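You operate a simulated robot arm through the tools that you are given. There is no shell and no other tool. Be economical: measure what you need, move in short steps, check, and stop when the job is done.

You are at the controls of a simulated robot arm. One attempt, no reset.

## Task
Take the black roller from the spares table top and leave it on the size card there. Then fetch the shim from the spares table top and stand it on top of the blue insole there.

Only the result counts: the job must be done as asked and must still hold three seconds after the hand-in. Knocking over, shifting, dropping, spilling or breaking anything else fails it.

## Robot
A 7-joint arm with a two-finger parallel gripper, fixed in place. Base frame: the origin is at the foot of the arm, x ahead of it, y to its left, z up; the work surface is at about z = 0. Lengths are in mm, angles in degrees, forces in N, time in s.
With the tool pointing down near the work surface it reaches from about 220 to 580 mm from the base axis. Its first joint turns from -66.0 to 66.0 degrees. Payload 2.5 kg.
The tool frame sits at the grasp point between the pads (the TCP): z along the fingers, y along the line on which they close. The tips reach 23 mm beyond it. Largest opening 94 mm; finger width 38, thickness 10; the body of the gripper, 54 by 96 mm, starts 39 mm behind the TCP.
Orientation is that of the tool frame in the base frame, as a unit quaternion [x, y, z, w]. With the fingers straight down and closing along the base's y, the tool's x points along the base's -x, its y along +y and its z along -z.

## Interface
- The arm moves only by the tool servo_tool. Its argument "increments" is a list of rows, each a list of 7 numbers: the shift along the tool's x, y, z in mm, then the turn, a rotation vector about the tool's x, y, z in degrees, then the gripper command, from -1 (fully open) to 1 (shut), values between in proportion. In form: [[tx, ty, tz, rx, ry, rz, grip], ...]. A call has 1 to 12 rows; each row is the pose to reach, as a shift and turn from the pose commanded when the call began, along the tool's axes at that moment. A row lasts 0.2 s, in which the tool goes at most 50 mm and 8.6 degrees; a call with a longer step from one row to the next is refused whole, and so is a gripper value outside its range. A pose out of reach is approached as far as the arm can. The call stops where the force on the tool passes 40 N (or 10 N more than at its start, if that is more) or the arm is blocked; 0.2 s more then pass. The fingers move at their own pace (about 108 mm/s each) and stop on an object; they squeeze with about 41 N. The grip force told is the motor's: it shows also when the fingers shut on nothing. Time passes only in rows, and 0.2 s behind the last, so rows that repeat a pose let the fingers close. It gives the time, the measured TCP pose, the force on the tool (base axes), the opening and the grip force at its end, in the units of the frame above (readings bear some noise), and new pictures: "views" is both (left out), scene, wrist or none.
- Cameras (640 x 400 px; columns grow to the right, rows downward): "scene" is fixed at [110.4, -404.1, 541.1]; the picture's right is [0.87, -0.49, 0.00], its down [-0.30, -0.54, -0.79] and it looks along [0.39, 0.69, -0.61] (base axes); focal length 331 px, centre (320, 200). "wrist" rides on the gripper at [-39, 0, -44] in the tool frame; the picture's right is [0.00, -1.00, 0.00], its down [0.97, 0.00, -0.24] and it looks along [0.24, 0.00, 0.97] (tool axes); focal length 218 px, centre (320, 200).
- measure_at(camera, pixels): there is no depth. For up to 12 entries [column, row, z] of the newest picture of that camera ("zoom" is the newest enlarged one), the place [x, y] in the base frame at which the ray of that pixel passes the height z, good to about 2 mm. The clock stands still meanwhile.
- enlarge(camera, box): a new picture of the part [left, top, right, bottom] of that camera's present view, enlarged. The clock stands still meanwhile.
- close_job(): hands the job in; it is judged then, once.

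Go step by step. Measure first, check grasps and placings, and put right what went wrong. The budget is 80 turns and 120 pictures, counting those below and the enlarged ones. Unless the task says otherwise, let go and move clear before handing in, and close with one line.

The tools are called after "Request:" as name(argument=value, ...) on one line, values as JSON. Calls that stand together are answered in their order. servo_tool: Moves the arm, as the interface text tells. Its arguments: {"type":"object","properties":{"increments":{"type":"array","items":{"type":"array","items":{"type":"number"}}},"views":{"type":"string","enum":["both","scene","wrist","none"]}},"required":["increments"]} The other tools are called the same way: measure_at (camera, pixels) gives the place at which the rays of pixels pass given heights; enlarge (camera, box) takes an enlarged picture of a part of a camera's view; close_job () hands the job in.

At the start:

```text
time_s: 0.0
tool_pos: [353.5, -81.8, 321.7]
orientation: [-0.001, 1.0, 0.0, 0.0]
wrist_force: [0.0, 0.8, -1.0]
gripper_width: 93.9
grip_force: 0.0
```

scene: 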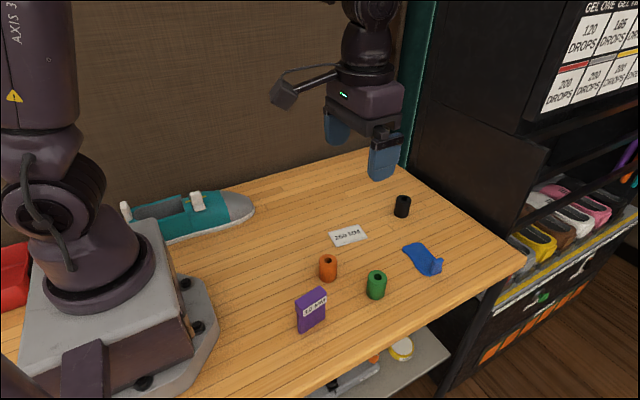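
wrist: 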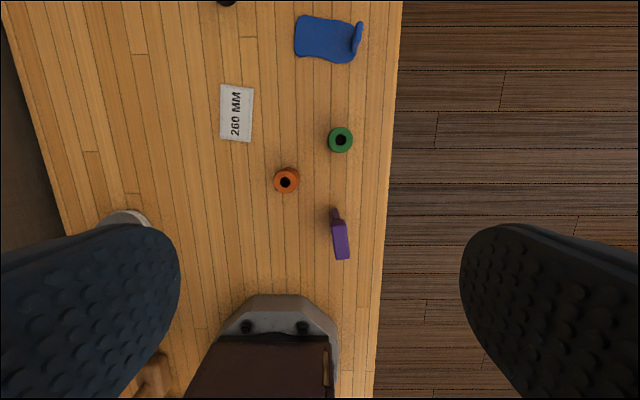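

The scene shows the black roller near (402,206), the card near (348,236), a purple block near (311,309) that is probably the shim, and the insole near (423,258). I'll enlarge these and measure them.

Request:
enlarge(camera="scene", box=[270, 180, 470, 340])

Request:
measure_at(camera="scene", pixels=[[402, 214, 0], [402, 199, 35], [348, 236, 0], [331, 231, 0], [335, 247, 0], [367, 239, 0], [359, 225, 0], [300, 332, 0], [325, 318, 0], [423, 258, 5], [437, 265, 5], [404, 246, 5]])

Request:
measure_at(camera="wrist", pixels=[[227, 2, 30], [237, 113, 0], [222, 85, 0], [253, 87, 0], [251, 142, 0], [220, 138, 0], [341, 240, 40], [335, 215, 0], [297, 38, 5], [355, 38, 5], [325, 20, 5], [325, 60, 5]])

```text
2.50 times, centred on (370, 260) of scene
```

zoom: 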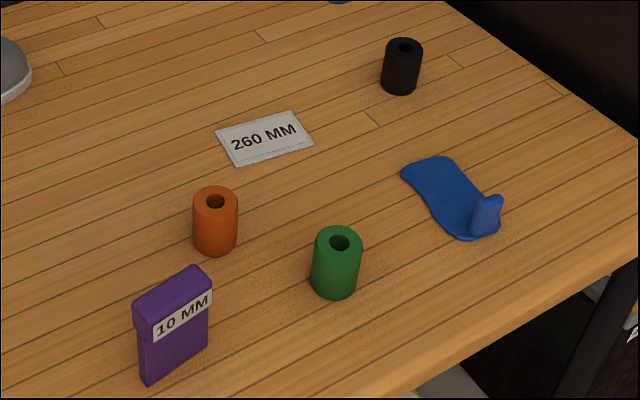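

```text
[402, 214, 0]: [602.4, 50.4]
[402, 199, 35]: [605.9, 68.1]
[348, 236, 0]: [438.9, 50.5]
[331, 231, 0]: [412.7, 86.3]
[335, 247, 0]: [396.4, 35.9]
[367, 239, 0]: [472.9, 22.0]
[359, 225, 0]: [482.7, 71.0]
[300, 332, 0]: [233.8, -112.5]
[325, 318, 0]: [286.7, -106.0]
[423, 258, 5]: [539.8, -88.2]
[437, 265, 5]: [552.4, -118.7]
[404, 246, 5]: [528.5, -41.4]
```

```text
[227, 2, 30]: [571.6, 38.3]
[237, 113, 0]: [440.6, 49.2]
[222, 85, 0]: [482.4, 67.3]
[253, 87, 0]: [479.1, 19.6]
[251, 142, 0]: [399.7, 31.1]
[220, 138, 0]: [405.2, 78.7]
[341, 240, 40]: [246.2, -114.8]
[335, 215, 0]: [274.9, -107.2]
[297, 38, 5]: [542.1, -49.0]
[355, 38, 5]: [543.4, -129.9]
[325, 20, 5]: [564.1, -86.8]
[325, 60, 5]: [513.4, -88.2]
```

The card centre is near (440,49), the insole near (540,-85) and the black roller near (600,55). The roller is at the edge of reach, so I'll move the wrist camera forward for a better view.

Request:
servo_tool(increments=[[-35, 40, 0, 0, 0, 0, -1], [-70, 80, 0, 0, 0, 0, -1], [-95, 110, 0, 0, 0, 0, -1], [-95, 110, 0, 0, 0, 0, -1]])

```text
refused: row 1 steps farther than a row can; nothing moved
```

Request:
servo_tool(increments=[[-30, 35, 0, 0, 0, 0, -1], [-60, 70, 0, 0, 0, 0, -1], [-80, 100, 0, 0, 0, 0, -1], [-95, 110, 0, 0, 0, 0, -1], [-95, 110, 0, 0, 0, 0, -1]])

```text
time_s: 1.2
tool_pos: [447.0, 30.4, 321.1]
orientation: [0.0, 1.0, 0.001, -0.001]
wrist_force: [-0.3, 0.6, -0.7]
gripper_width: 94.0
grip_force: 0.0
```

scene: 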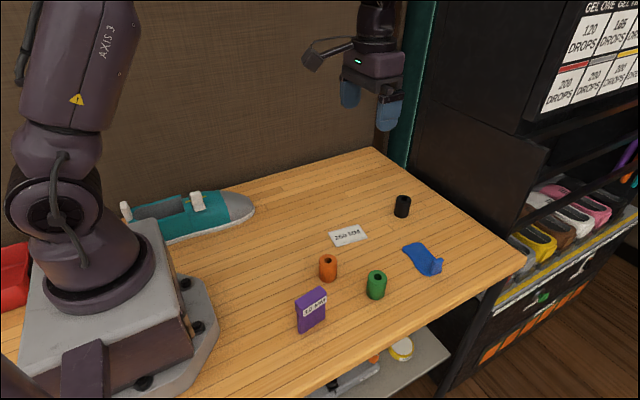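
wrist: 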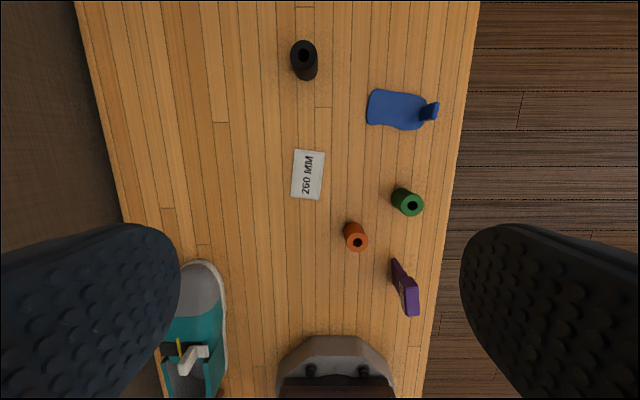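

The roller is fully in view at (304,60) in the wrist picture. I'll measure it, and the other objects while they are visible.

Request:
enlarge(camera="wrist", box=[270, 20, 470, 145])

Request:
measure_at(camera="wrist", pixels=[[306, 81, 0], [295, 75, 0], [317, 74, 0], [303, 54, 50], [291, 54, 50], [316, 54, 50], [303, 40, 50], [303, 54, 40], [403, 262, 0], [308, 174, 0]])

```text
3.20 times, centred on (370, 82) of wrist
```

zoom: 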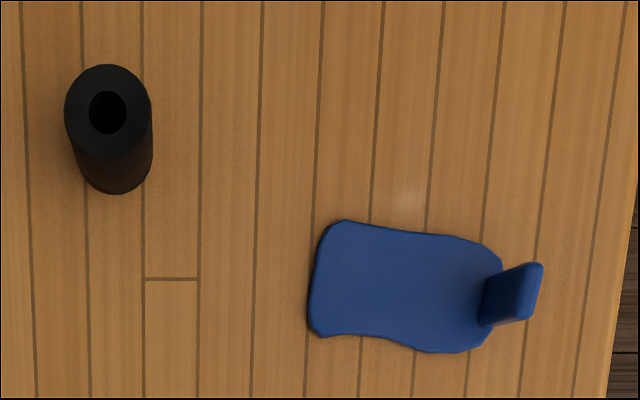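

```text
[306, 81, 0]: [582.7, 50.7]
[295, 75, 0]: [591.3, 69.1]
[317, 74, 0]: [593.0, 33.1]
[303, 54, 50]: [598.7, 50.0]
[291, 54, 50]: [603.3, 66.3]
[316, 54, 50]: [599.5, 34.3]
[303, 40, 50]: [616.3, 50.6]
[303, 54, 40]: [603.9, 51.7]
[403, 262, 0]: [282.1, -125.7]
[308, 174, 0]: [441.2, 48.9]
```

The roller centre is about (600,51), roughly 35 mm in diameter and 48 mm tall, which is just past vertical reach. I'll tilt the tool 20° outward about its closing axis and hover above the roller.

Request:
servo_tool(increments=[[-25, 5, 20, 0, -5, 0, -1], [-50, 10, 50, 0, -10, 0, -1], [-80, 15, 85, 0, -15, 0, -1], [-110, 20, 120, 0, -20, 0, -1], [-135, 20.6, 155, 0, -20, 0, -1], [-153, 20.6, 190, 0, -20, 0, -1], [-153, 20.6, 190, 0, -20, 0, -1]])

```text
time_s: 2.8
tool_pos: [603.1, 47.6, 130.2]
orientation: [0.0, 0.985, 0.0, 0.174]
wrist_force: [-0.9, 0.3, 0.2]
gripper_width: 93.8
grip_force: 0.1
```

scene: 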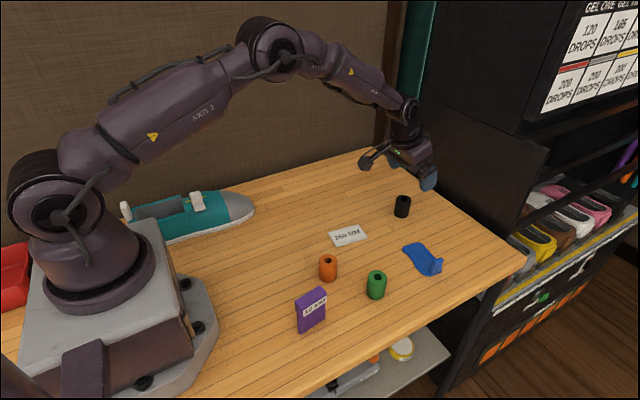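
wrist: 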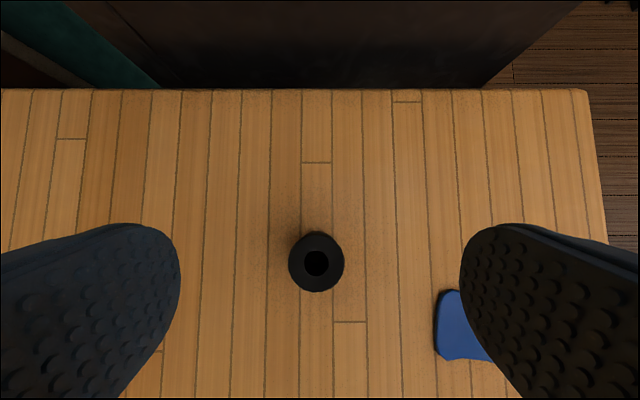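

The tool is above the roller, whose top is at (316,263) in the wrist picture. I'll confirm its position before going down.

Request:
measure_at(camera="wrist", pixels=[[316, 263, 48], [289, 262, 48], [344, 262, 48], [316, 292, 48], [316, 232, 0]])

```text
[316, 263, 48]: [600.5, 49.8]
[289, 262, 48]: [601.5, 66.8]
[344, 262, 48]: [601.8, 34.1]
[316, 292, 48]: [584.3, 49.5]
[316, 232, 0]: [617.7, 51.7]
```

The roller centre is (601,50). I'll descend 97 mm straight down, expressed in the tilted tool axes.

Request:
servo_tool(increments=[[10.3, 0, 28.2, 0, 0, 0, -1], [20.5, 0, 56.4, 0, 0, 0, -1], [28, 0, 77, 0, 0, 0, -1], [33.2, 0, 91.2, 0, 0, 0, -1], [33.2, 0, 91.2, 0, 0, 0, -1]])

```text
time_s: 4.0
tool_pos: [602.0, 49.9, 32.3]
orientation: [-0.001, 0.985, 0.0, 0.174]
wrist_force: [-0.5, 1.0, 0.6]
gripper_width: 93.8
grip_force: 0.0
```

scene: 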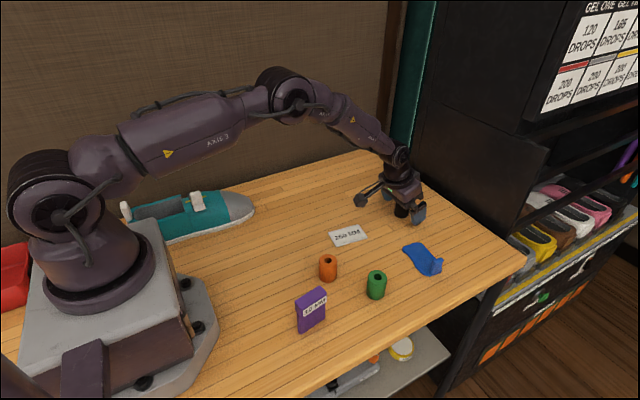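
wrist: 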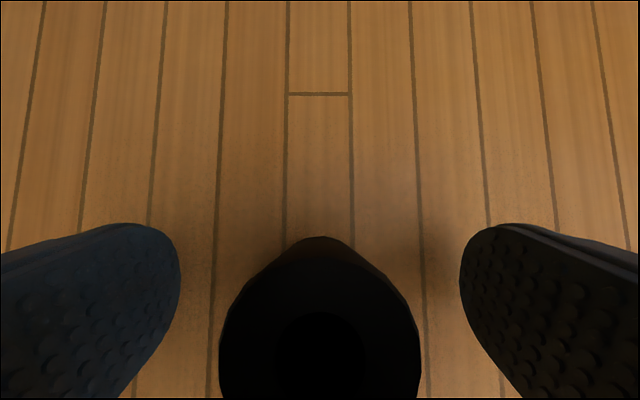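

The roller sits centred between the pads with clearance on both sides. I'll close the gripper.

Request:
servo_tool(increments=[[0, 0, 0, 0, 0, 0, 0], [0, 0, 0, 0, 0, 0, 1], [0, 0, 0, 0, 0, 0, 1], [0, 0, 0, 0, 0, 0, 1]], views="wrist")

```text
time_s: 5.0
tool_pos: [600.9, 49.6, 32.1]
orientation: [0.001, 0.985, 0.0, 0.174]
wrist_force: [0.3, 0.0, 0.8]
gripper_width: 35.3
grip_force: 41.2
```

wrist: 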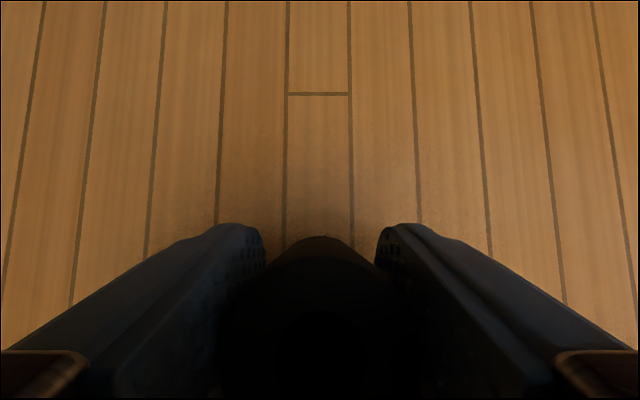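

The grip reads 35.3 mm at 41 N. I'll lift 60 mm and carry the roller back 161 mm to above the card.

Request:
servo_tool(increments=[[-6, 0, -17, 0, 0, 0, 1], [-20.5, 0, -56.4, 0, 0, 0, 1], [5, 0, -66, 0, 0, 0, 1], [40, 0, -79, 0, 0, 0, 1], [80, 0, -93, 0, 0, 0, 1], [115, 0, -106, 0, 0, 0, 1], [130.8, -0.5, -111.5, 0, 0, 0, 1], [130.8, -0.5, -111.5, 0, 0, 0, 1]])

```text
time_s: 6.8
tool_pos: [438.9, 50.5, 91.5]
orientation: [-0.001, 0.985, 0.0, 0.173]
wrist_force: [0.8, 0.4, -1.8]
gripper_width: 35.4
grip_force: 41.7
```

scene: 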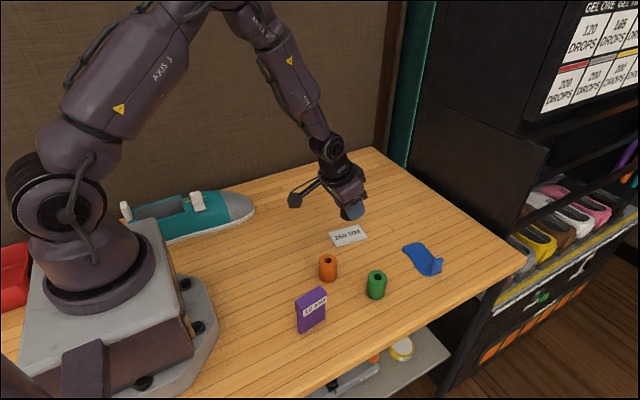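
wrist: 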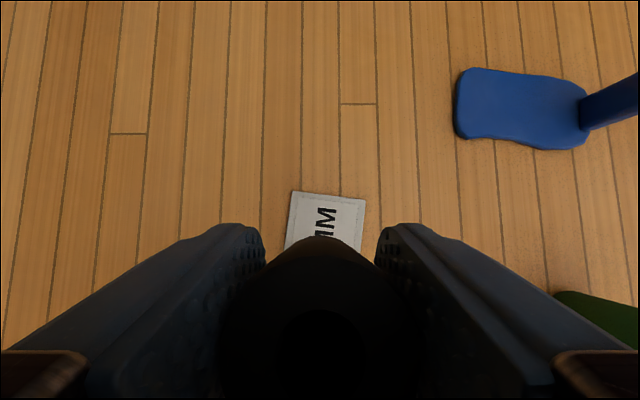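

The roller is over the card. I'll lower it to just above contact, then ease it down.

Request:
servo_tool(increments=[[6.8, 0, 18.8, 0, 0, 0, 1], [13.7, 0, 37.6, 0, 0, 0, 1], [17.8, 0, 48.9, 0, 0, 0, 1], [19.5, 0, 53.5, 0, 0, 0, 1], [19.8, 0, 54.5, 0, 0, 0, 1]])

Request:
enlarge(camera="scene", box=[300, 170, 400, 270])

Request:
measure_at(camera="scene", pixels=[[328, 257, 48], [376, 273, 48]])

```text
time_s: 8.0
tool_pos: [440.1, 49.3, 35.7]
orientation: [0.0, 0.985, 0.0, 0.173]
wrist_force: [-0.7, 0.6, 0.9]
gripper_width: 35.6
grip_force: 40.7
```

scene: 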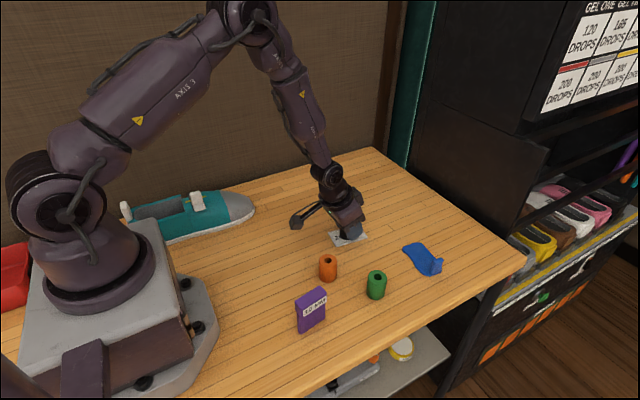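
wrist: 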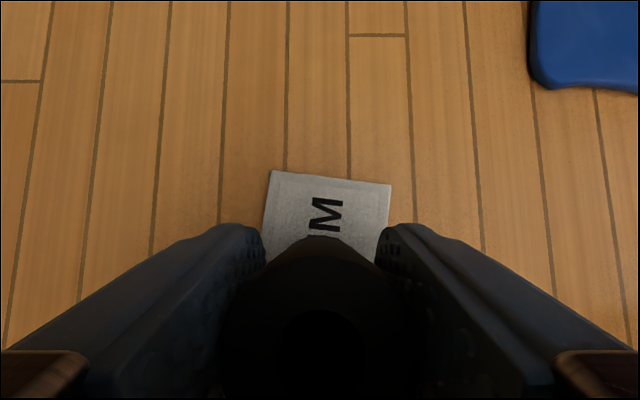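

```text
4.00 times, centred on (350, 220) of scene
```

zoom: 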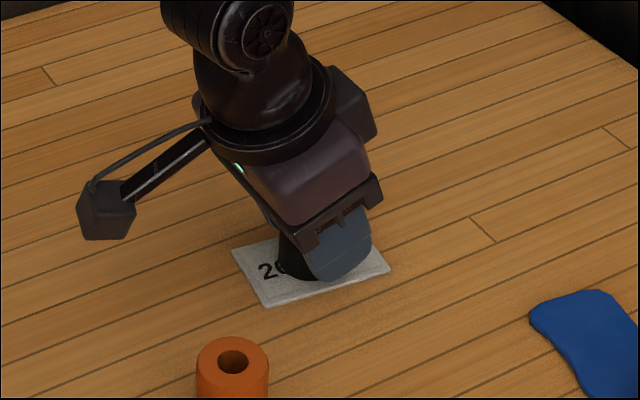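

```text
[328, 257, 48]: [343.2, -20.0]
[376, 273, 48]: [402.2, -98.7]
```

It's about a millimetre or two above the card, with no contact force yet. I'll lower it 1.5 mm and read the force.

Request:
servo_tool(increments=[[0.17, 0, 0.5, 0, 0, 0, 1], [0.34, 0, 0.94, 0, 0, 0, 1], [0.51, 0, 1.4, 0, 0, 0, 1], [0.51, 0, 1.4, 0, 0, 0, 1]], views="none")

```text
time_s: 9.0
tool_pos: [439.7, 50.3, 34.7]
orientation: [0.0, 0.984, 0.001, 0.176]
wrist_force: [-7.1, 1.1, 23.2]
gripper_width: 35.6
grip_force: 40.9
```

There is contact now, with 23 N upward. I'll back off 0.5 mm, then open gradually.

Request:
servo_tool(increments=[[-0.2, 0, -0.6, 0, 0, 0, 1], [-0.2, 0, -0.6, 0, 0, 0, 0.2], [-0.2, 0, -0.6, 0, 0, 0, -0.3], [-0.2, 0, -0.6, 0, 0, 0, -0.5], [-0.2, 0, -0.6, 0, 0, 0, -0.5]])

```text
time_s: 10.2
tool_pos: [440.0, 50.7, 34.3]
orientation: [0.0, 0.985, 0.001, 0.174]
wrist_force: [0.0, -0.1, 0.0]
gripper_width: 70.4
grip_force: 0.1
```

scene: 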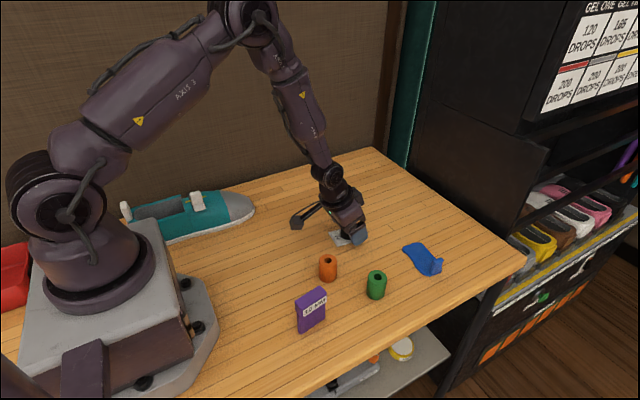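
wrist: 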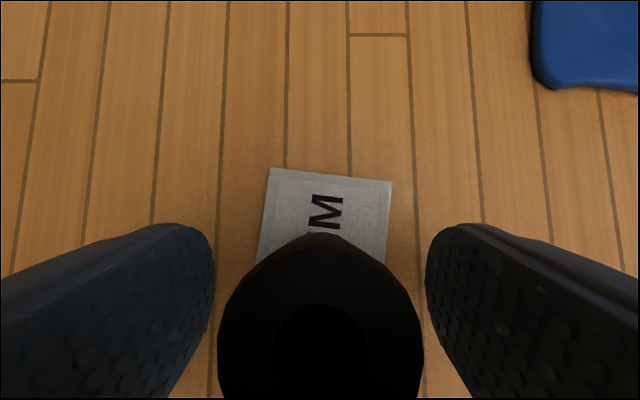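

The roller is standing free on the card. I'll retreat straight up 200 mm and then take out the tilt.

Request:
servo_tool(increments=[[-10.3, 0, -28.2, 0, 0, 0, -0.5], [-25, 0, -68.9, 0, 0, 0, -0.5], [-41, 0, -112.8, 0, 0, 0, -0.5], [-56, 0, -153, 0, 5, 0, -1], [-65, 0, -178, 0, 10, 0, -1], [-68.4, 0, -187.9, 0, 15, 0, -1], [-68.4, 0, -187.9, 0, 20, 0, -1], [-68.4, 0, -187.9, 0, 20, 0, -1]])

```text
time_s: 12.0
tool_pos: [440.9, 48.7, 234.5]
orientation: [-0.001, 1.0, -0.001, -0.001]
wrist_force: [0.2, 0.1, 0.0]
gripper_width: 94.1
grip_force: 0.1
```

scene: 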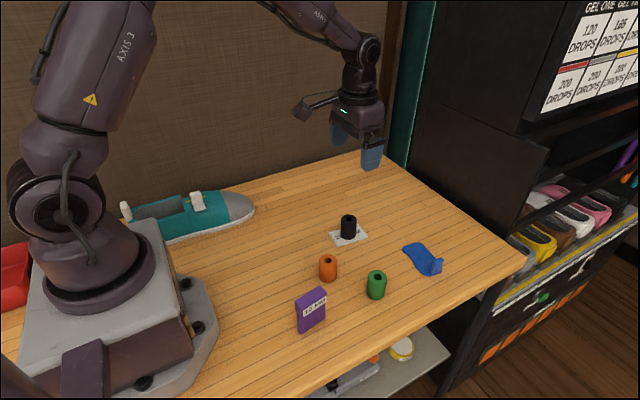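
wrist: 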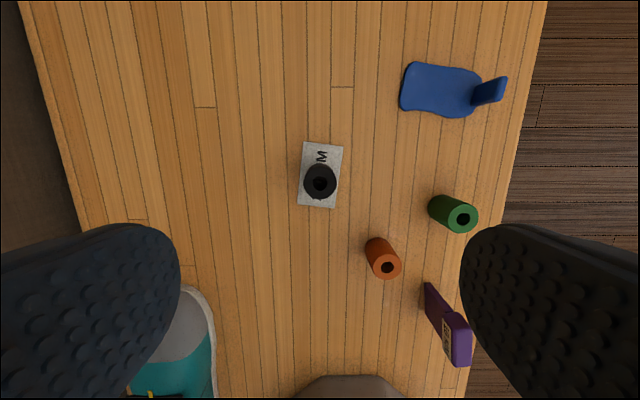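

The roller stands on the card. Next I'll move over the shim for a measuring view.

Request:
servo_tool(increments=[[30, -35, 0, 0, 0, 0, -1], [60, -70, 0, 0, 0, 0, -1], [90, -105, 0, 0, 0, 0, -1], [125, -135, 0, 0, 0, 0, -1], [160, -160, 0, 0, 0, 0, -1], [170, -165, 0, 0, 0, 0, -1], [170, -165, 0, 0, 0, 0, -1]])

Request:
enlarge(camera="wrist", box=[240, 120, 400, 220])

Request:
enlarge(camera="scene", box=[270, 270, 350, 350])

```text
time_s: 13.6
tool_pos: [268.6, -116.5, 234.9]
orientation: [0.0, 1.0, 0.0, 0.0]
wrist_force: [-0.5, -0.5, 0.0]
gripper_width: 93.9
grip_force: 0.0
```

scene: 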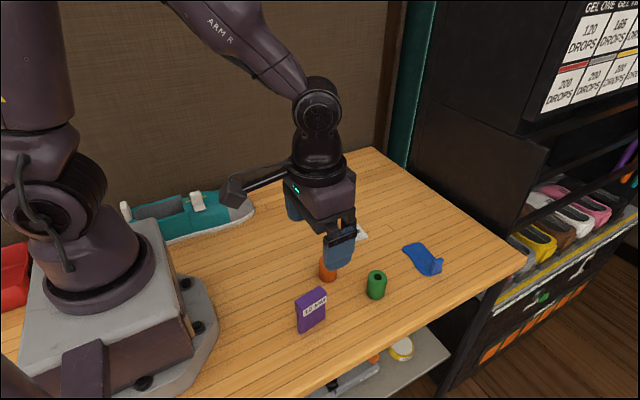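
wrist: 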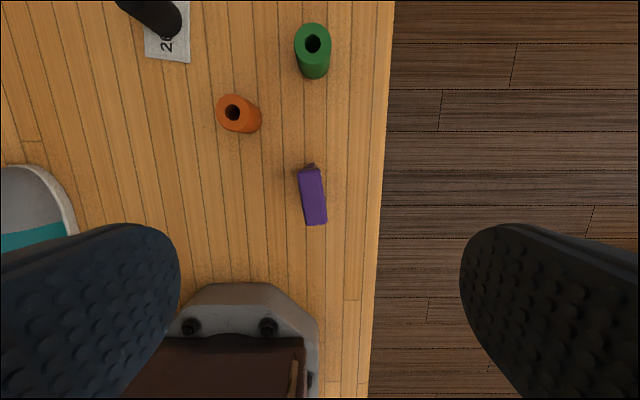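

```text
4.00 times, centred on (320, 170) of wrist
```

zoom: 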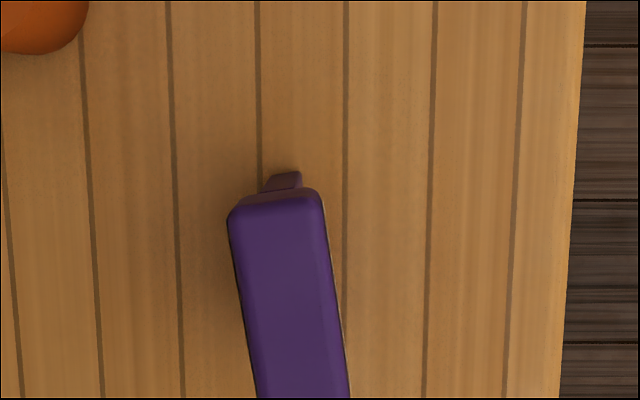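

```text
5.00 times, centred on (310, 310) of scene
```

zoom: 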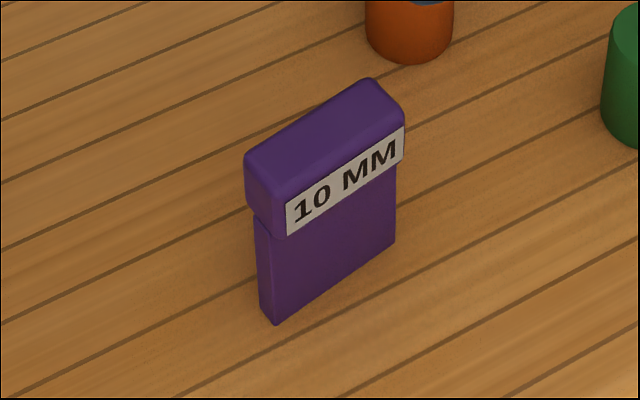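

The shim has a thick head on a thinner blade. I'll measure its top and foot.

Request:
measure_at(camera="scene", pixels=[[301, 335, 0], [325, 318, 0], [297.6, 330, 0], [326.5, 294, 50], [326.5, 294, 60], [326.5, 294, 70], [296, 302, 60], [296, 302, 70], [325, 304, 40], [325, 304, 30], [321, 286, 60], [321, 286, 70]])

Request:
measure_at(camera="wrist", pixels=[[299, 170, 60], [321, 168, 60], [327, 223, 60], [305, 225, 60], [299, 170, 70], [321, 168, 70], [327, 223, 70], [305, 225, 70], [306, 166, 0], [315, 164, 0]])

```text
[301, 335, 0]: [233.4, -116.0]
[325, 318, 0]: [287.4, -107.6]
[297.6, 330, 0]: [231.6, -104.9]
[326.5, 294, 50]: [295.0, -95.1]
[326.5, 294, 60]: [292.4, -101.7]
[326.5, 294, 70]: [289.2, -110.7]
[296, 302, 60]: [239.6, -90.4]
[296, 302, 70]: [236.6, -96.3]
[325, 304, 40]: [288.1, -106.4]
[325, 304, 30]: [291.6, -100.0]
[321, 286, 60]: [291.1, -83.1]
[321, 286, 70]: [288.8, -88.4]
```

```text
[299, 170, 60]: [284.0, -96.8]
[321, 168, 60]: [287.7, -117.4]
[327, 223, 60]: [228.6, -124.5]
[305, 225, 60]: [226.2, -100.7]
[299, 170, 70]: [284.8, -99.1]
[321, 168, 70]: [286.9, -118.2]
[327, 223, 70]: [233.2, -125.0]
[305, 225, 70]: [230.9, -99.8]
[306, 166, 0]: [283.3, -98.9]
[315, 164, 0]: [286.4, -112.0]
```

The shim's centre is about (259,-110), with yaw near +5° and a height of about 70–75 mm; the head is about 21 mm thick. Before grasping it I'll look at the insole in the scene close-up.

Request:
enlarge(camera="scene", box=[390, 230, 460, 290])

Request:
servo_tool(increments=[[-45, 0, 0, 0, 0, 0, -1], [-90, 5, 0, 0, 0, 0, -1], [-135, 10, 0, 0, 0, 0, -1], [-180, 20, 0, 0, 0, 0, -1], [-220, 27, 0, 0, 0, 0, -1], [-240, 27, 0, 0, 0, 0, -1], [-240, 27, 0, 0, 0, 0, -1]], views="wrist")

Request:
enlarge(camera="wrist", box=[240, 100, 400, 200])

```text
6.67 times, centred on (425, 260) of scene
```

zoom: 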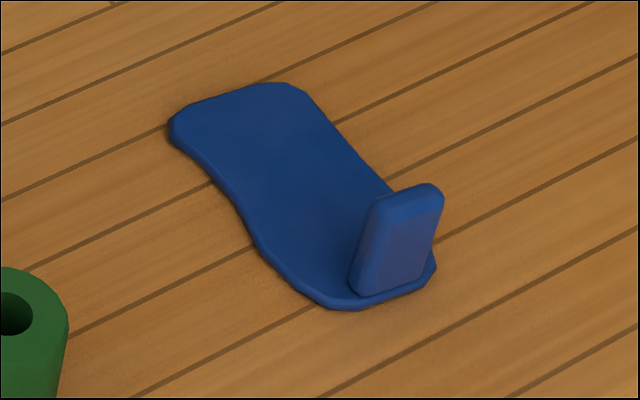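

```text
time_s: 15.2
tool_pos: [509.8, -86.2, 235.1]
orientation: [0.0, 1.0, 0.001, -0.001]
wrist_force: [0.3, 0.7, -0.2]
gripper_width: 94.2
grip_force: 0.0
```

wrist: 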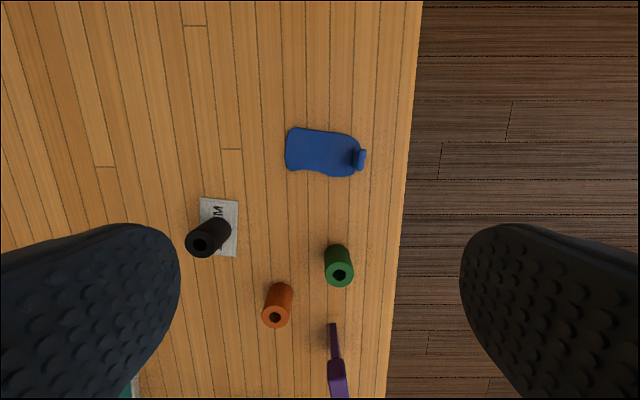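

```text
4.00 times, centred on (320, 150) of wrist
```

zoom: 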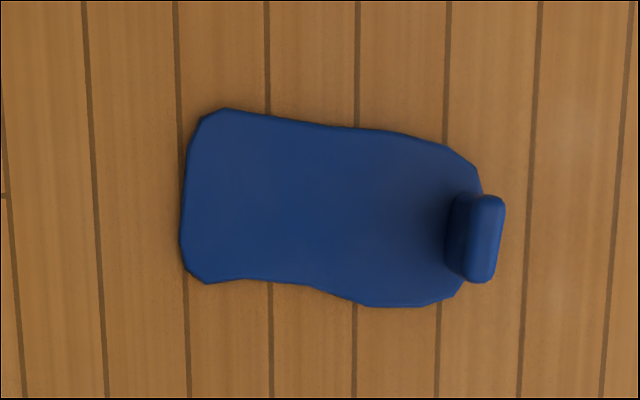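

Request:
measure_at(camera="zoom", pixels=[[182, 240, 4], [215, 110, 4], [205, 282, 4], [360, 128, 4], [390, 305, 4], [450, 235, 4], [470, 160, 4], [490, 200, 30], [480, 282, 30], [315, 205, 4], [330, 290, 4]])

```text
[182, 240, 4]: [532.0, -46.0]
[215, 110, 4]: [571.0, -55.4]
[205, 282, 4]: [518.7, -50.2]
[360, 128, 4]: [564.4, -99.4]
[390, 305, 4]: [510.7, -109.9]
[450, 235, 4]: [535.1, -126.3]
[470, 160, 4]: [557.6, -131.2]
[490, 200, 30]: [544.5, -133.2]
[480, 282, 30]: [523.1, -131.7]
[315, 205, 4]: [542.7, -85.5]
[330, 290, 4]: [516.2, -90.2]
```

The insole's flat part spans y −47 to −126 and x 515 to 567, centred near (541,−86), with the upright lump at its −y end. The shim should therefore be turned about 78° to lie along it. First I'll go back over the shim with 5° of yaw.

Request:
servo_tool(increments=[[40, -4, 0, 0, 0, 0, -1], [85, -8, 0, 0, 0, 0, -1], [130, -12, 0, 0, 0, 0, -1], [175, -16, 0, 0, 0, 0, -1], [220, -20, 0, 0, 0, -2, -1], [250, -24, 20, 0, 0, -5, -1], [251, -24, 60, 0, 0, -5, -1], [251, -24, 90, 0, 0, -5, -1], [251, -24, 90, 0, 0, -5, -1]])

Request:
enlarge(camera="wrist", box=[240, 150, 400, 250])

```text
time_s: 17.2
tool_pos: [260.8, -112.9, 143.3]
orientation: [-0.044, 0.999, 0.0, 0.0]
wrist_force: [-0.2, 0.0, 0.4]
gripper_width: 94.0
grip_force: 0.1
```

scene: 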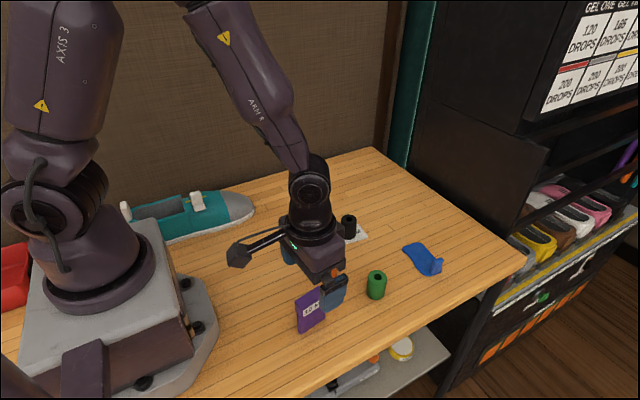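
wrist: 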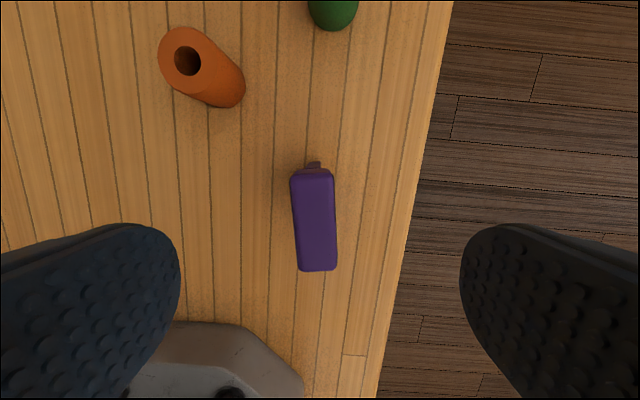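

```text
4.00 times, centred on (320, 200) of wrist
```

zoom: 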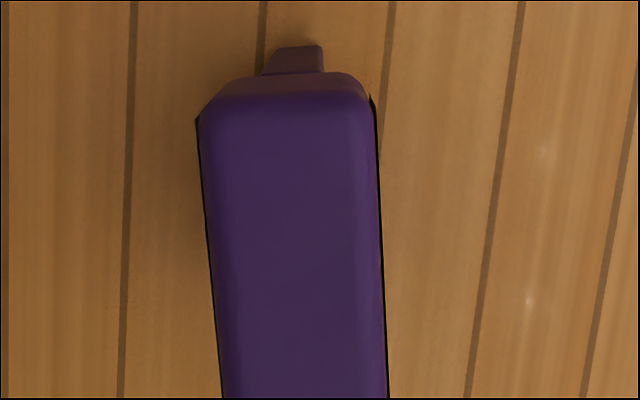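

The shim still looks yawed by about 4° relative to the tool. I'll measure the top-face edges.

Request:
measure_at(camera="wrist", pixels=[[290.5, 185, 68], [334, 185, 68], [296.5, 260, 68], [337.5, 260, 68], [313, 171, 72], [317, 271, 72], [306, 163, 0], [320, 162, 0]])

```text
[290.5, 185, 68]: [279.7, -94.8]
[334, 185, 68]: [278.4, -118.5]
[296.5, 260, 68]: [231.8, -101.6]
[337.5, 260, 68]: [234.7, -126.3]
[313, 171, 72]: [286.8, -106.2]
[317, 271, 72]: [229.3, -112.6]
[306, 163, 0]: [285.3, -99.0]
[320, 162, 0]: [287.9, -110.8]
```

The measured yaw is about 9° and the head centre about (258,-110). I'll add 4° of yaw and descend so the TCP is at z≈60, with the pads around the head.

Request:
servo_tool(increments=[[0, 0, 15, 0, 0, -4, -1], [0, 0, 35, 0, 0, -4, -1], [0, 0, 60, 0, 0, -4, -1], [0, 0, 83, 0, 0, -4, -1], [0, 0, 83, 0, 0, -4, -1]])

Request:
enlarge(camera="scene", box=[270, 250, 370, 350])

```text
time_s: 18.4
tool_pos: [259.1, -112.9, 61.6]
orientation: [-0.078, 0.997, 0.0, 0.001]
wrist_force: [-0.3, -1.0, 0.2]
gripper_width: 93.9
grip_force: 0.0
```

scene: 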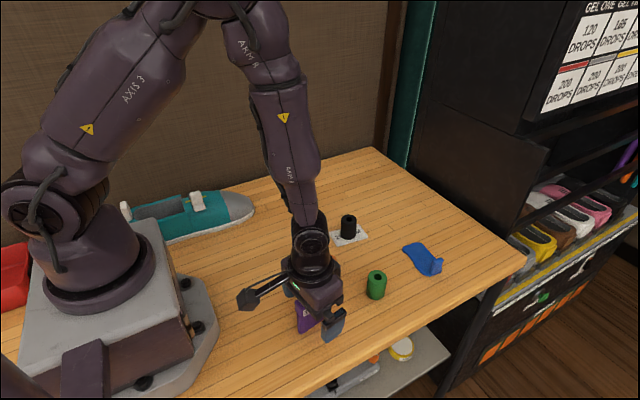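
wrist: 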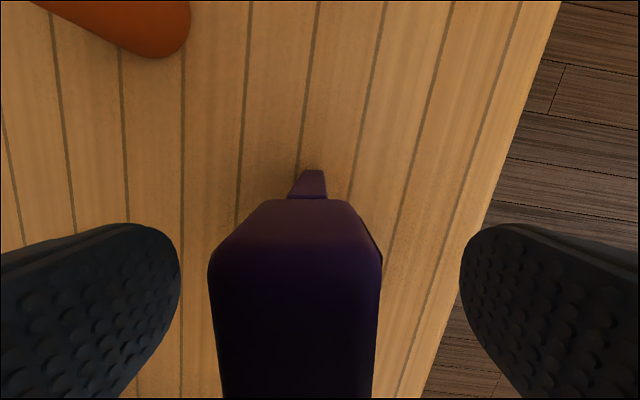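

```text
4.00 times, centred on (320, 300) of scene
```

zoom: 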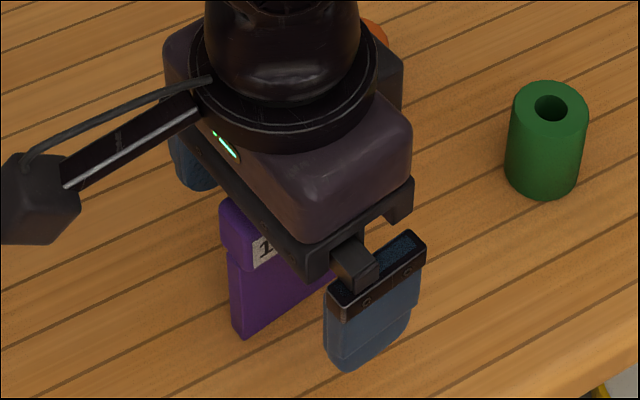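

The shim is parallel to the fingers, but its centre is at column 296 rather than 320, about 3.3 mm toward +y. I'll shift by that amount and close slowly.

Request:
servo_tool(increments=[[0, 3.3, 0, 0, 0, 0, -1], [0, 3.3, 0, 0, 0, 0, -0.3], [0, 3.3, 0, 0, 0, 0, 0.2], [0, 3.3, 0, 0, 0, 0, 0.4]], views="wrist")

```text
time_s: 19.4
tool_pos: [258.9, -111.3, 61.0]
orientation: [-0.078, 0.997, 0.0, 0.0]
wrist_force: [-0.1, -0.9, 0.1]
gripper_width: 28.3
grip_force: 0.1
```

wrist: 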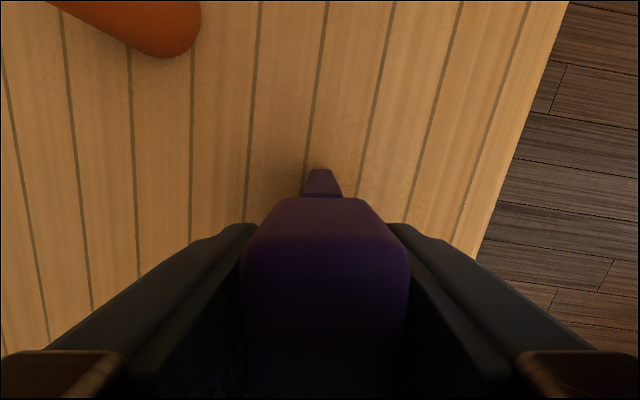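

The shim is centred with small gaps on both sides. I'll close fully.

Request:
servo_tool(increments=[[0, -0.6, 0, 0, 0, 0, 0.45], [0, -0.6, 0, 0, 0, 0, 1], [0, -0.6, 0, 0, 0, 0, 1], [0, -0.6, 0, 0, 0, 0, 1]], views="wrist")

```text
time_s: 20.4
tool_pos: [258.7, -111.0, 61.4]
orientation: [-0.078, 0.997, 0.0, 0.0]
wrist_force: [-0.8, 0.2, 4.0]
gripper_width: 21.0
grip_force: 41.2
```

wrist: 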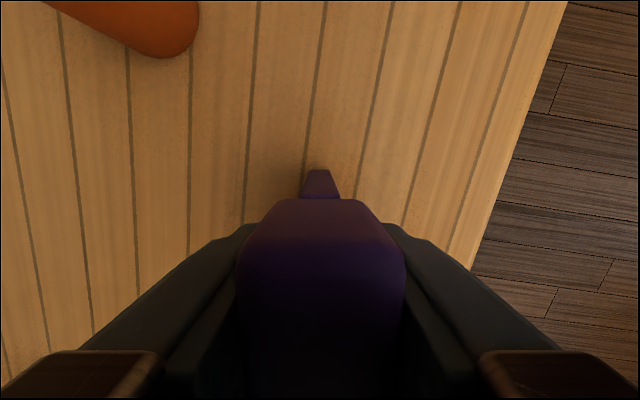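

The shim is gripped at 21.0 mm. I'll lift 110 mm straight up.

Request:
servo_tool(increments=[[0, 0, -10, 0, 0, 0, 1], [0, 0, -40, 0, 0, 0, 1], [0, 0, -80, 0, 0, 0, 1], [0, 0, -110, 0, 0, 0, 1], [0, 0, -110, 0, 0, 0, 1]])

Request:
enlarge(camera="scene", box=[250, 200, 390, 330])

```text
time_s: 21.6
tool_pos: [259.5, -112.6, 172.5]
orientation: [-0.079, 0.997, 0.0, 0.0]
wrist_force: [-1.0, 0.6, -0.4]
gripper_width: 21.3
grip_force: 41.4
```

scene: 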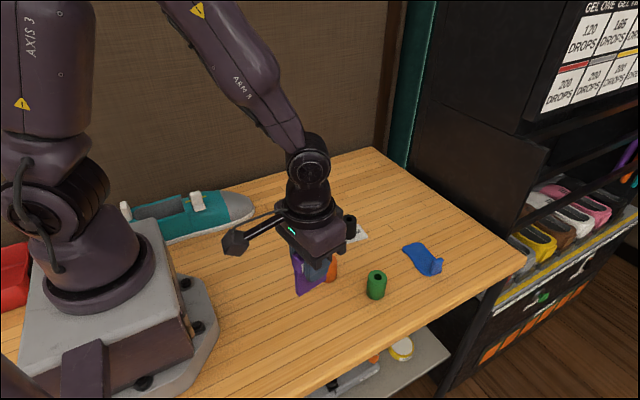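
wrist: 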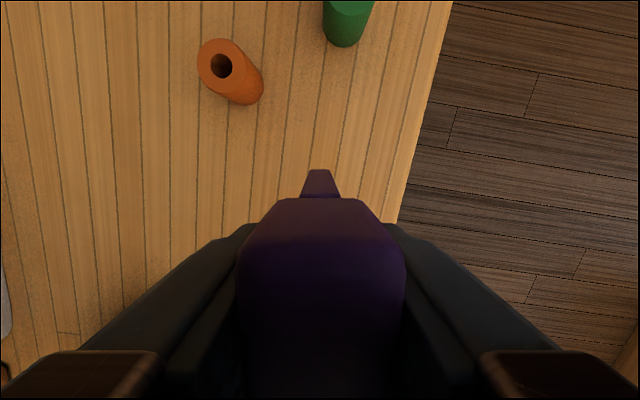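

```text
3.08 times, centred on (320, 265) of scene
```

zoom: 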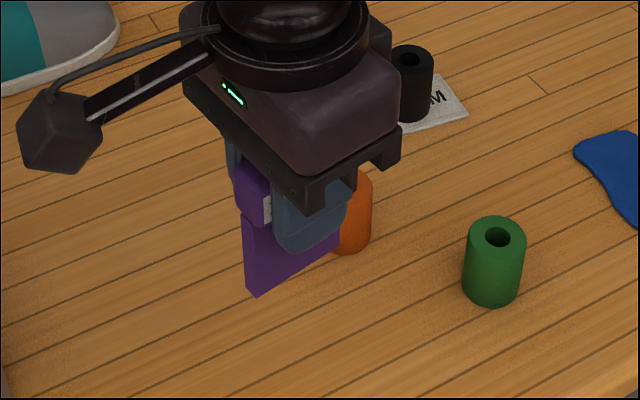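

The lift is clean. I'll carry the shim to above the insole while turning it 74°, which makes the total yaw about 83° along the insole axis.

Request:
servo_tool(increments=[[-20, -1.3, 0, 0, 0, -7, 1], [-50, -3.2, 0, 0, 0, -14, 1], [-80, -5.2, 0, 0, 0, -21, 1], [-112, -7.3, 0, 0, 0, -28, 1], [-144, -9.3, 0, 0, 0, -35, 1], [-176, -11.4, 0, 0, 0, -43, 1], [-208, -13.5, 0, 0, 0, -51, 1], [-240, -15.5, 0, 0, 0, -59, 1], [-266, -17.2, 0, 0, 0, -67, 1], [-282.5, -18.3, 0, 0, 0, -74, 1], [-282.5, -18.3, 0, 0, 0, -74, 1]])

Request:
enlarge(camera="scene", box=[370, 170, 500, 290])

```text
time_s: 24.0
tool_pos: [539.5, -83.3, 173.0]
orientation: [-0.663, 0.749, 0.0, 0.0]
wrist_force: [-0.5, -0.6, -1.2]
gripper_width: 21.2
grip_force: 41.1
```

scene: 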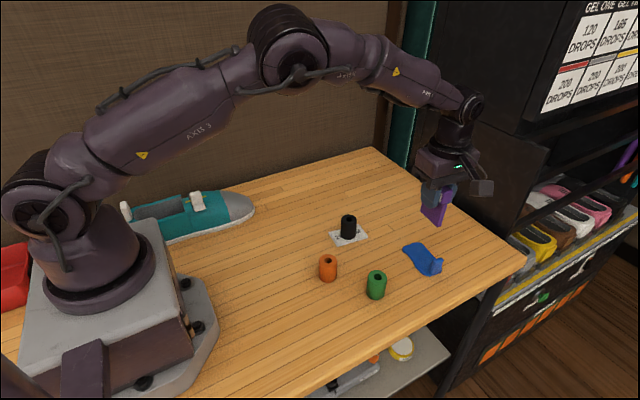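
wrist: 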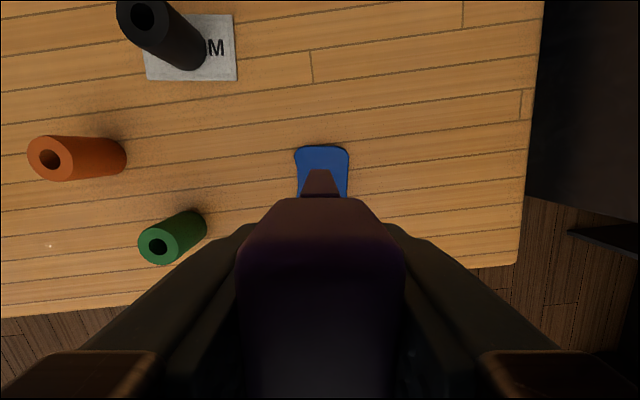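

```text
3.33 times, centred on (435, 230) of scene
```

zoom: 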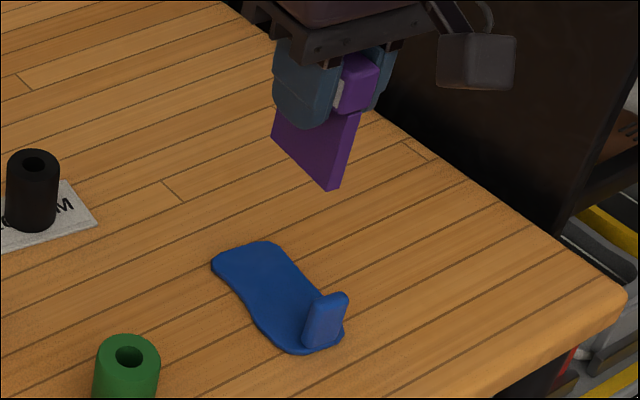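

The shim is directly over the insole and aligned with it. I'll descend until its foot is about 20 mm above the table and check.

Request:
servo_tool(increments=[[0, 0, 25, 0, 0, 0, 1], [0, 0, 55, 0, 0, 0, 1], [0, 0, 80, 0, 0, 0, 1], [0, 0, 92, 0, 0, 0, 1], [0, 0, 92, 0, 0, 0, 1]])

Request:
enlarge(camera="scene", box=[385, 210, 475, 290])

```text
time_s: 25.2
tool_pos: [539.3, -83.7, 79.4]
orientation: [-0.663, 0.749, 0.0, 0.0]
wrist_force: [0.1, 0.6, -0.7]
gripper_width: 21.4
grip_force: 40.8
```

scene: 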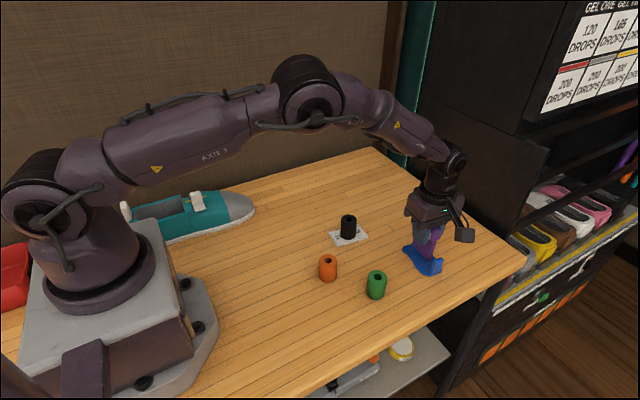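
wrist: 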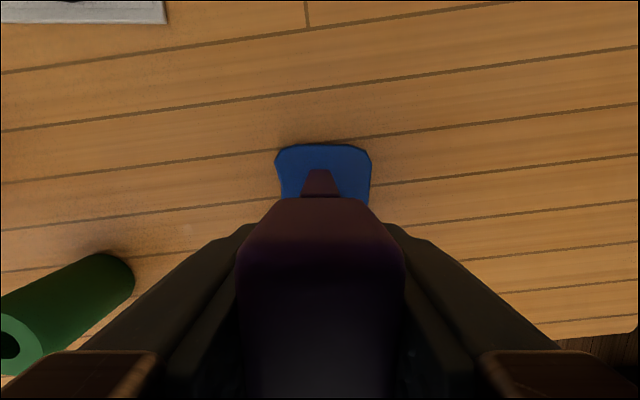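

```text
5.00 times, centred on (430, 250) of scene
```

zoom: 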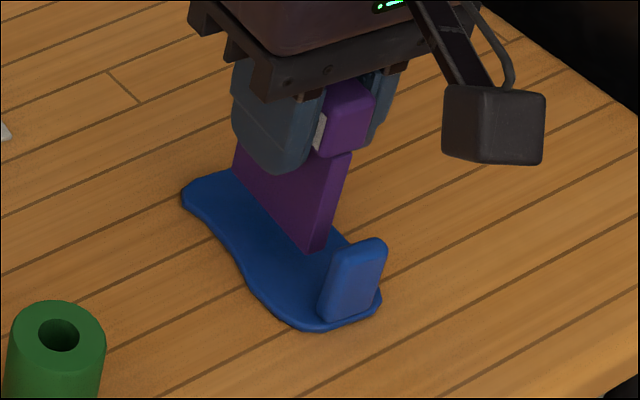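

The alignment looks good and the lump is clear. I'll lower 8 mm, then creep.

Request:
servo_tool(increments=[[0, 0, 4, 0, 0, 0, 1], [0, 0, 8, 0, 0, 0, 1], [0, 0, 9, 0, 0, 0, 1], [0, 0, 10, 0, 0, 0, 1], [0, 0, 10, 0, 0, 0, 1]], views="none")

Request:
enlarge(camera="scene", box=[395, 220, 465, 280])

```text
time_s: 26.4
tool_pos: [540.1, -84.0, 69.9]
orientation: [-0.663, 0.749, 0.0, 0.0]
wrist_force: [0.7, 0.7, -0.9]
gripper_width: 21.2
grip_force: 41.0
```

```text
6.67 times, centred on (430, 250) of scene
```

zoom: 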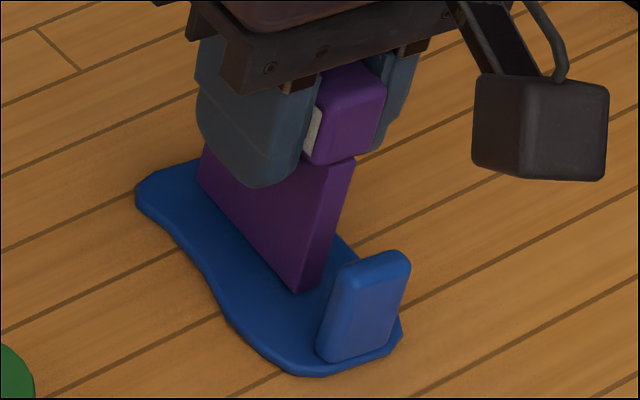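

No contact yet at z=69.9. I'll creep down 2.5 mm in half-millimetre steps.

Request:
servo_tool(increments=[[0, 0, 0.5, 0, 0, 0, 1], [0, 0, 1, 0, 0, 0, 1], [0, 0, 1.5, 0, 0, 0, 1], [0, 0, 2, 0, 0, 0, 1], [0, 0, 2.5, 0, 0, 0, 1]], views="none")

```text
time_s: 27.6
tool_pos: [540.8, -82.6, 66.7]
orientation: [-0.663, 0.749, 0.0, 0.0]
wrist_force: [-0.5, 0.4, 0.2]
gripper_width: 21.1
grip_force: 40.6
```

Still no contact. I'll creep down 1.5 mm more.

Request:
servo_tool(increments=[[0, 0, 0.5, 0, 0, 0, 1], [0, 0, 1, 0, 0, 0, 1], [0, 0, 1.5, 0, 0, 0, 1], [0, 0, 1.5, 0, 0, 0, 1]], views="none")

Request:
enlarge(camera="scene", box=[395, 220, 465, 280])

```text
time_s: 28.6
tool_pos: [540.0, -83.9, 67.1]
orientation: [-0.663, 0.749, 0.0, 0.0]
wrist_force: [-0.7, 1.4, 3.9]
gripper_width: 21.1
grip_force: 40.7
```

```text
6.67 times, centred on (430, 250) of scene
```

zoom: 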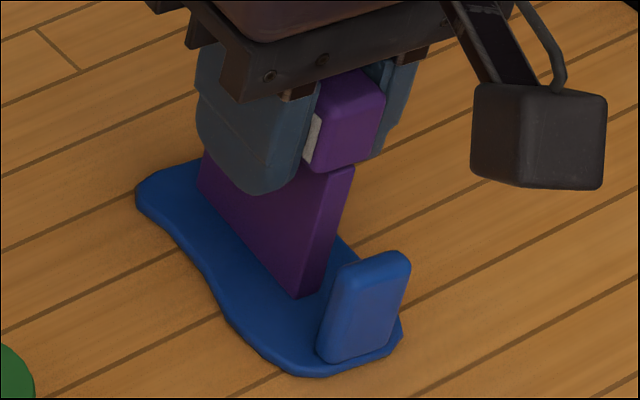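

The force is now 3.9 N, so it looks like first contact. I'll go 0.4 mm more to confirm.

Request:
servo_tool(increments=[[0, 0, 0.2, 0, 0, 0, 1], [0, 0, 0.4, 0, 0, 0, 1], [0, 0, 0.4, 0, 0, 0, 1]], views="none")

```text
time_s: 29.4
tool_pos: [540.8, -84.2, 66.8]
orientation: [-0.662, 0.749, 0.0, -0.001]
wrist_force: [-1.1, 1.6, 8.4]
gripper_width: 21.4
grip_force: 40.8
```

Contact is confirmed at 8.4 N. I'll relax 0.4 mm and open gradually.

Request:
servo_tool(increments=[[0, 0, 0, 0, 0, 0, 0.5], [0, 0, 0, 0, 0, 0, 0.4], [0, 0, 0, 0, 0, 0, 0.2], [0, 0, 0, 0, 0, 0, 0], [0, 0, 0, 0, 0, 0, 0]])

Request:
enlarge(camera="scene", box=[395, 220, 465, 280])

```text
time_s: 30.6
tool_pos: [541.2, -84.0, 65.3]
orientation: [-0.662, 0.749, 0.0, 0.0]
wrist_force: [-0.5, 0.3, -0.6]
gripper_width: 46.8
grip_force: 0.0
```

scene: 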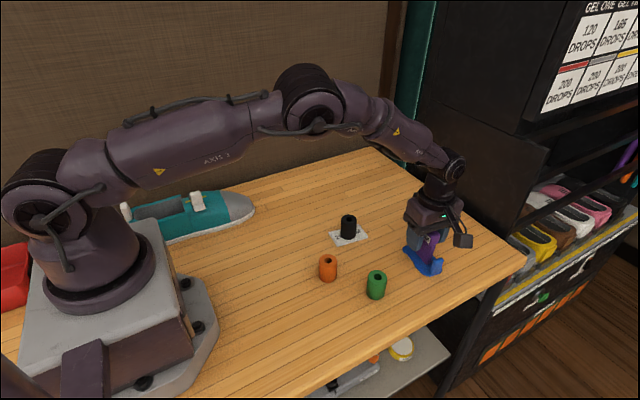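
wrist: 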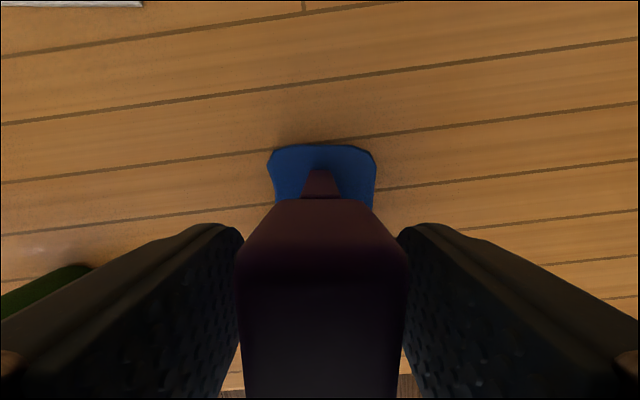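

```text
6.67 times, centred on (430, 250) of scene
```

zoom: 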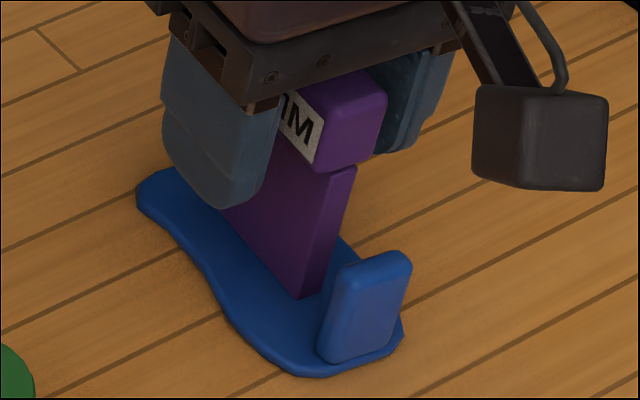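

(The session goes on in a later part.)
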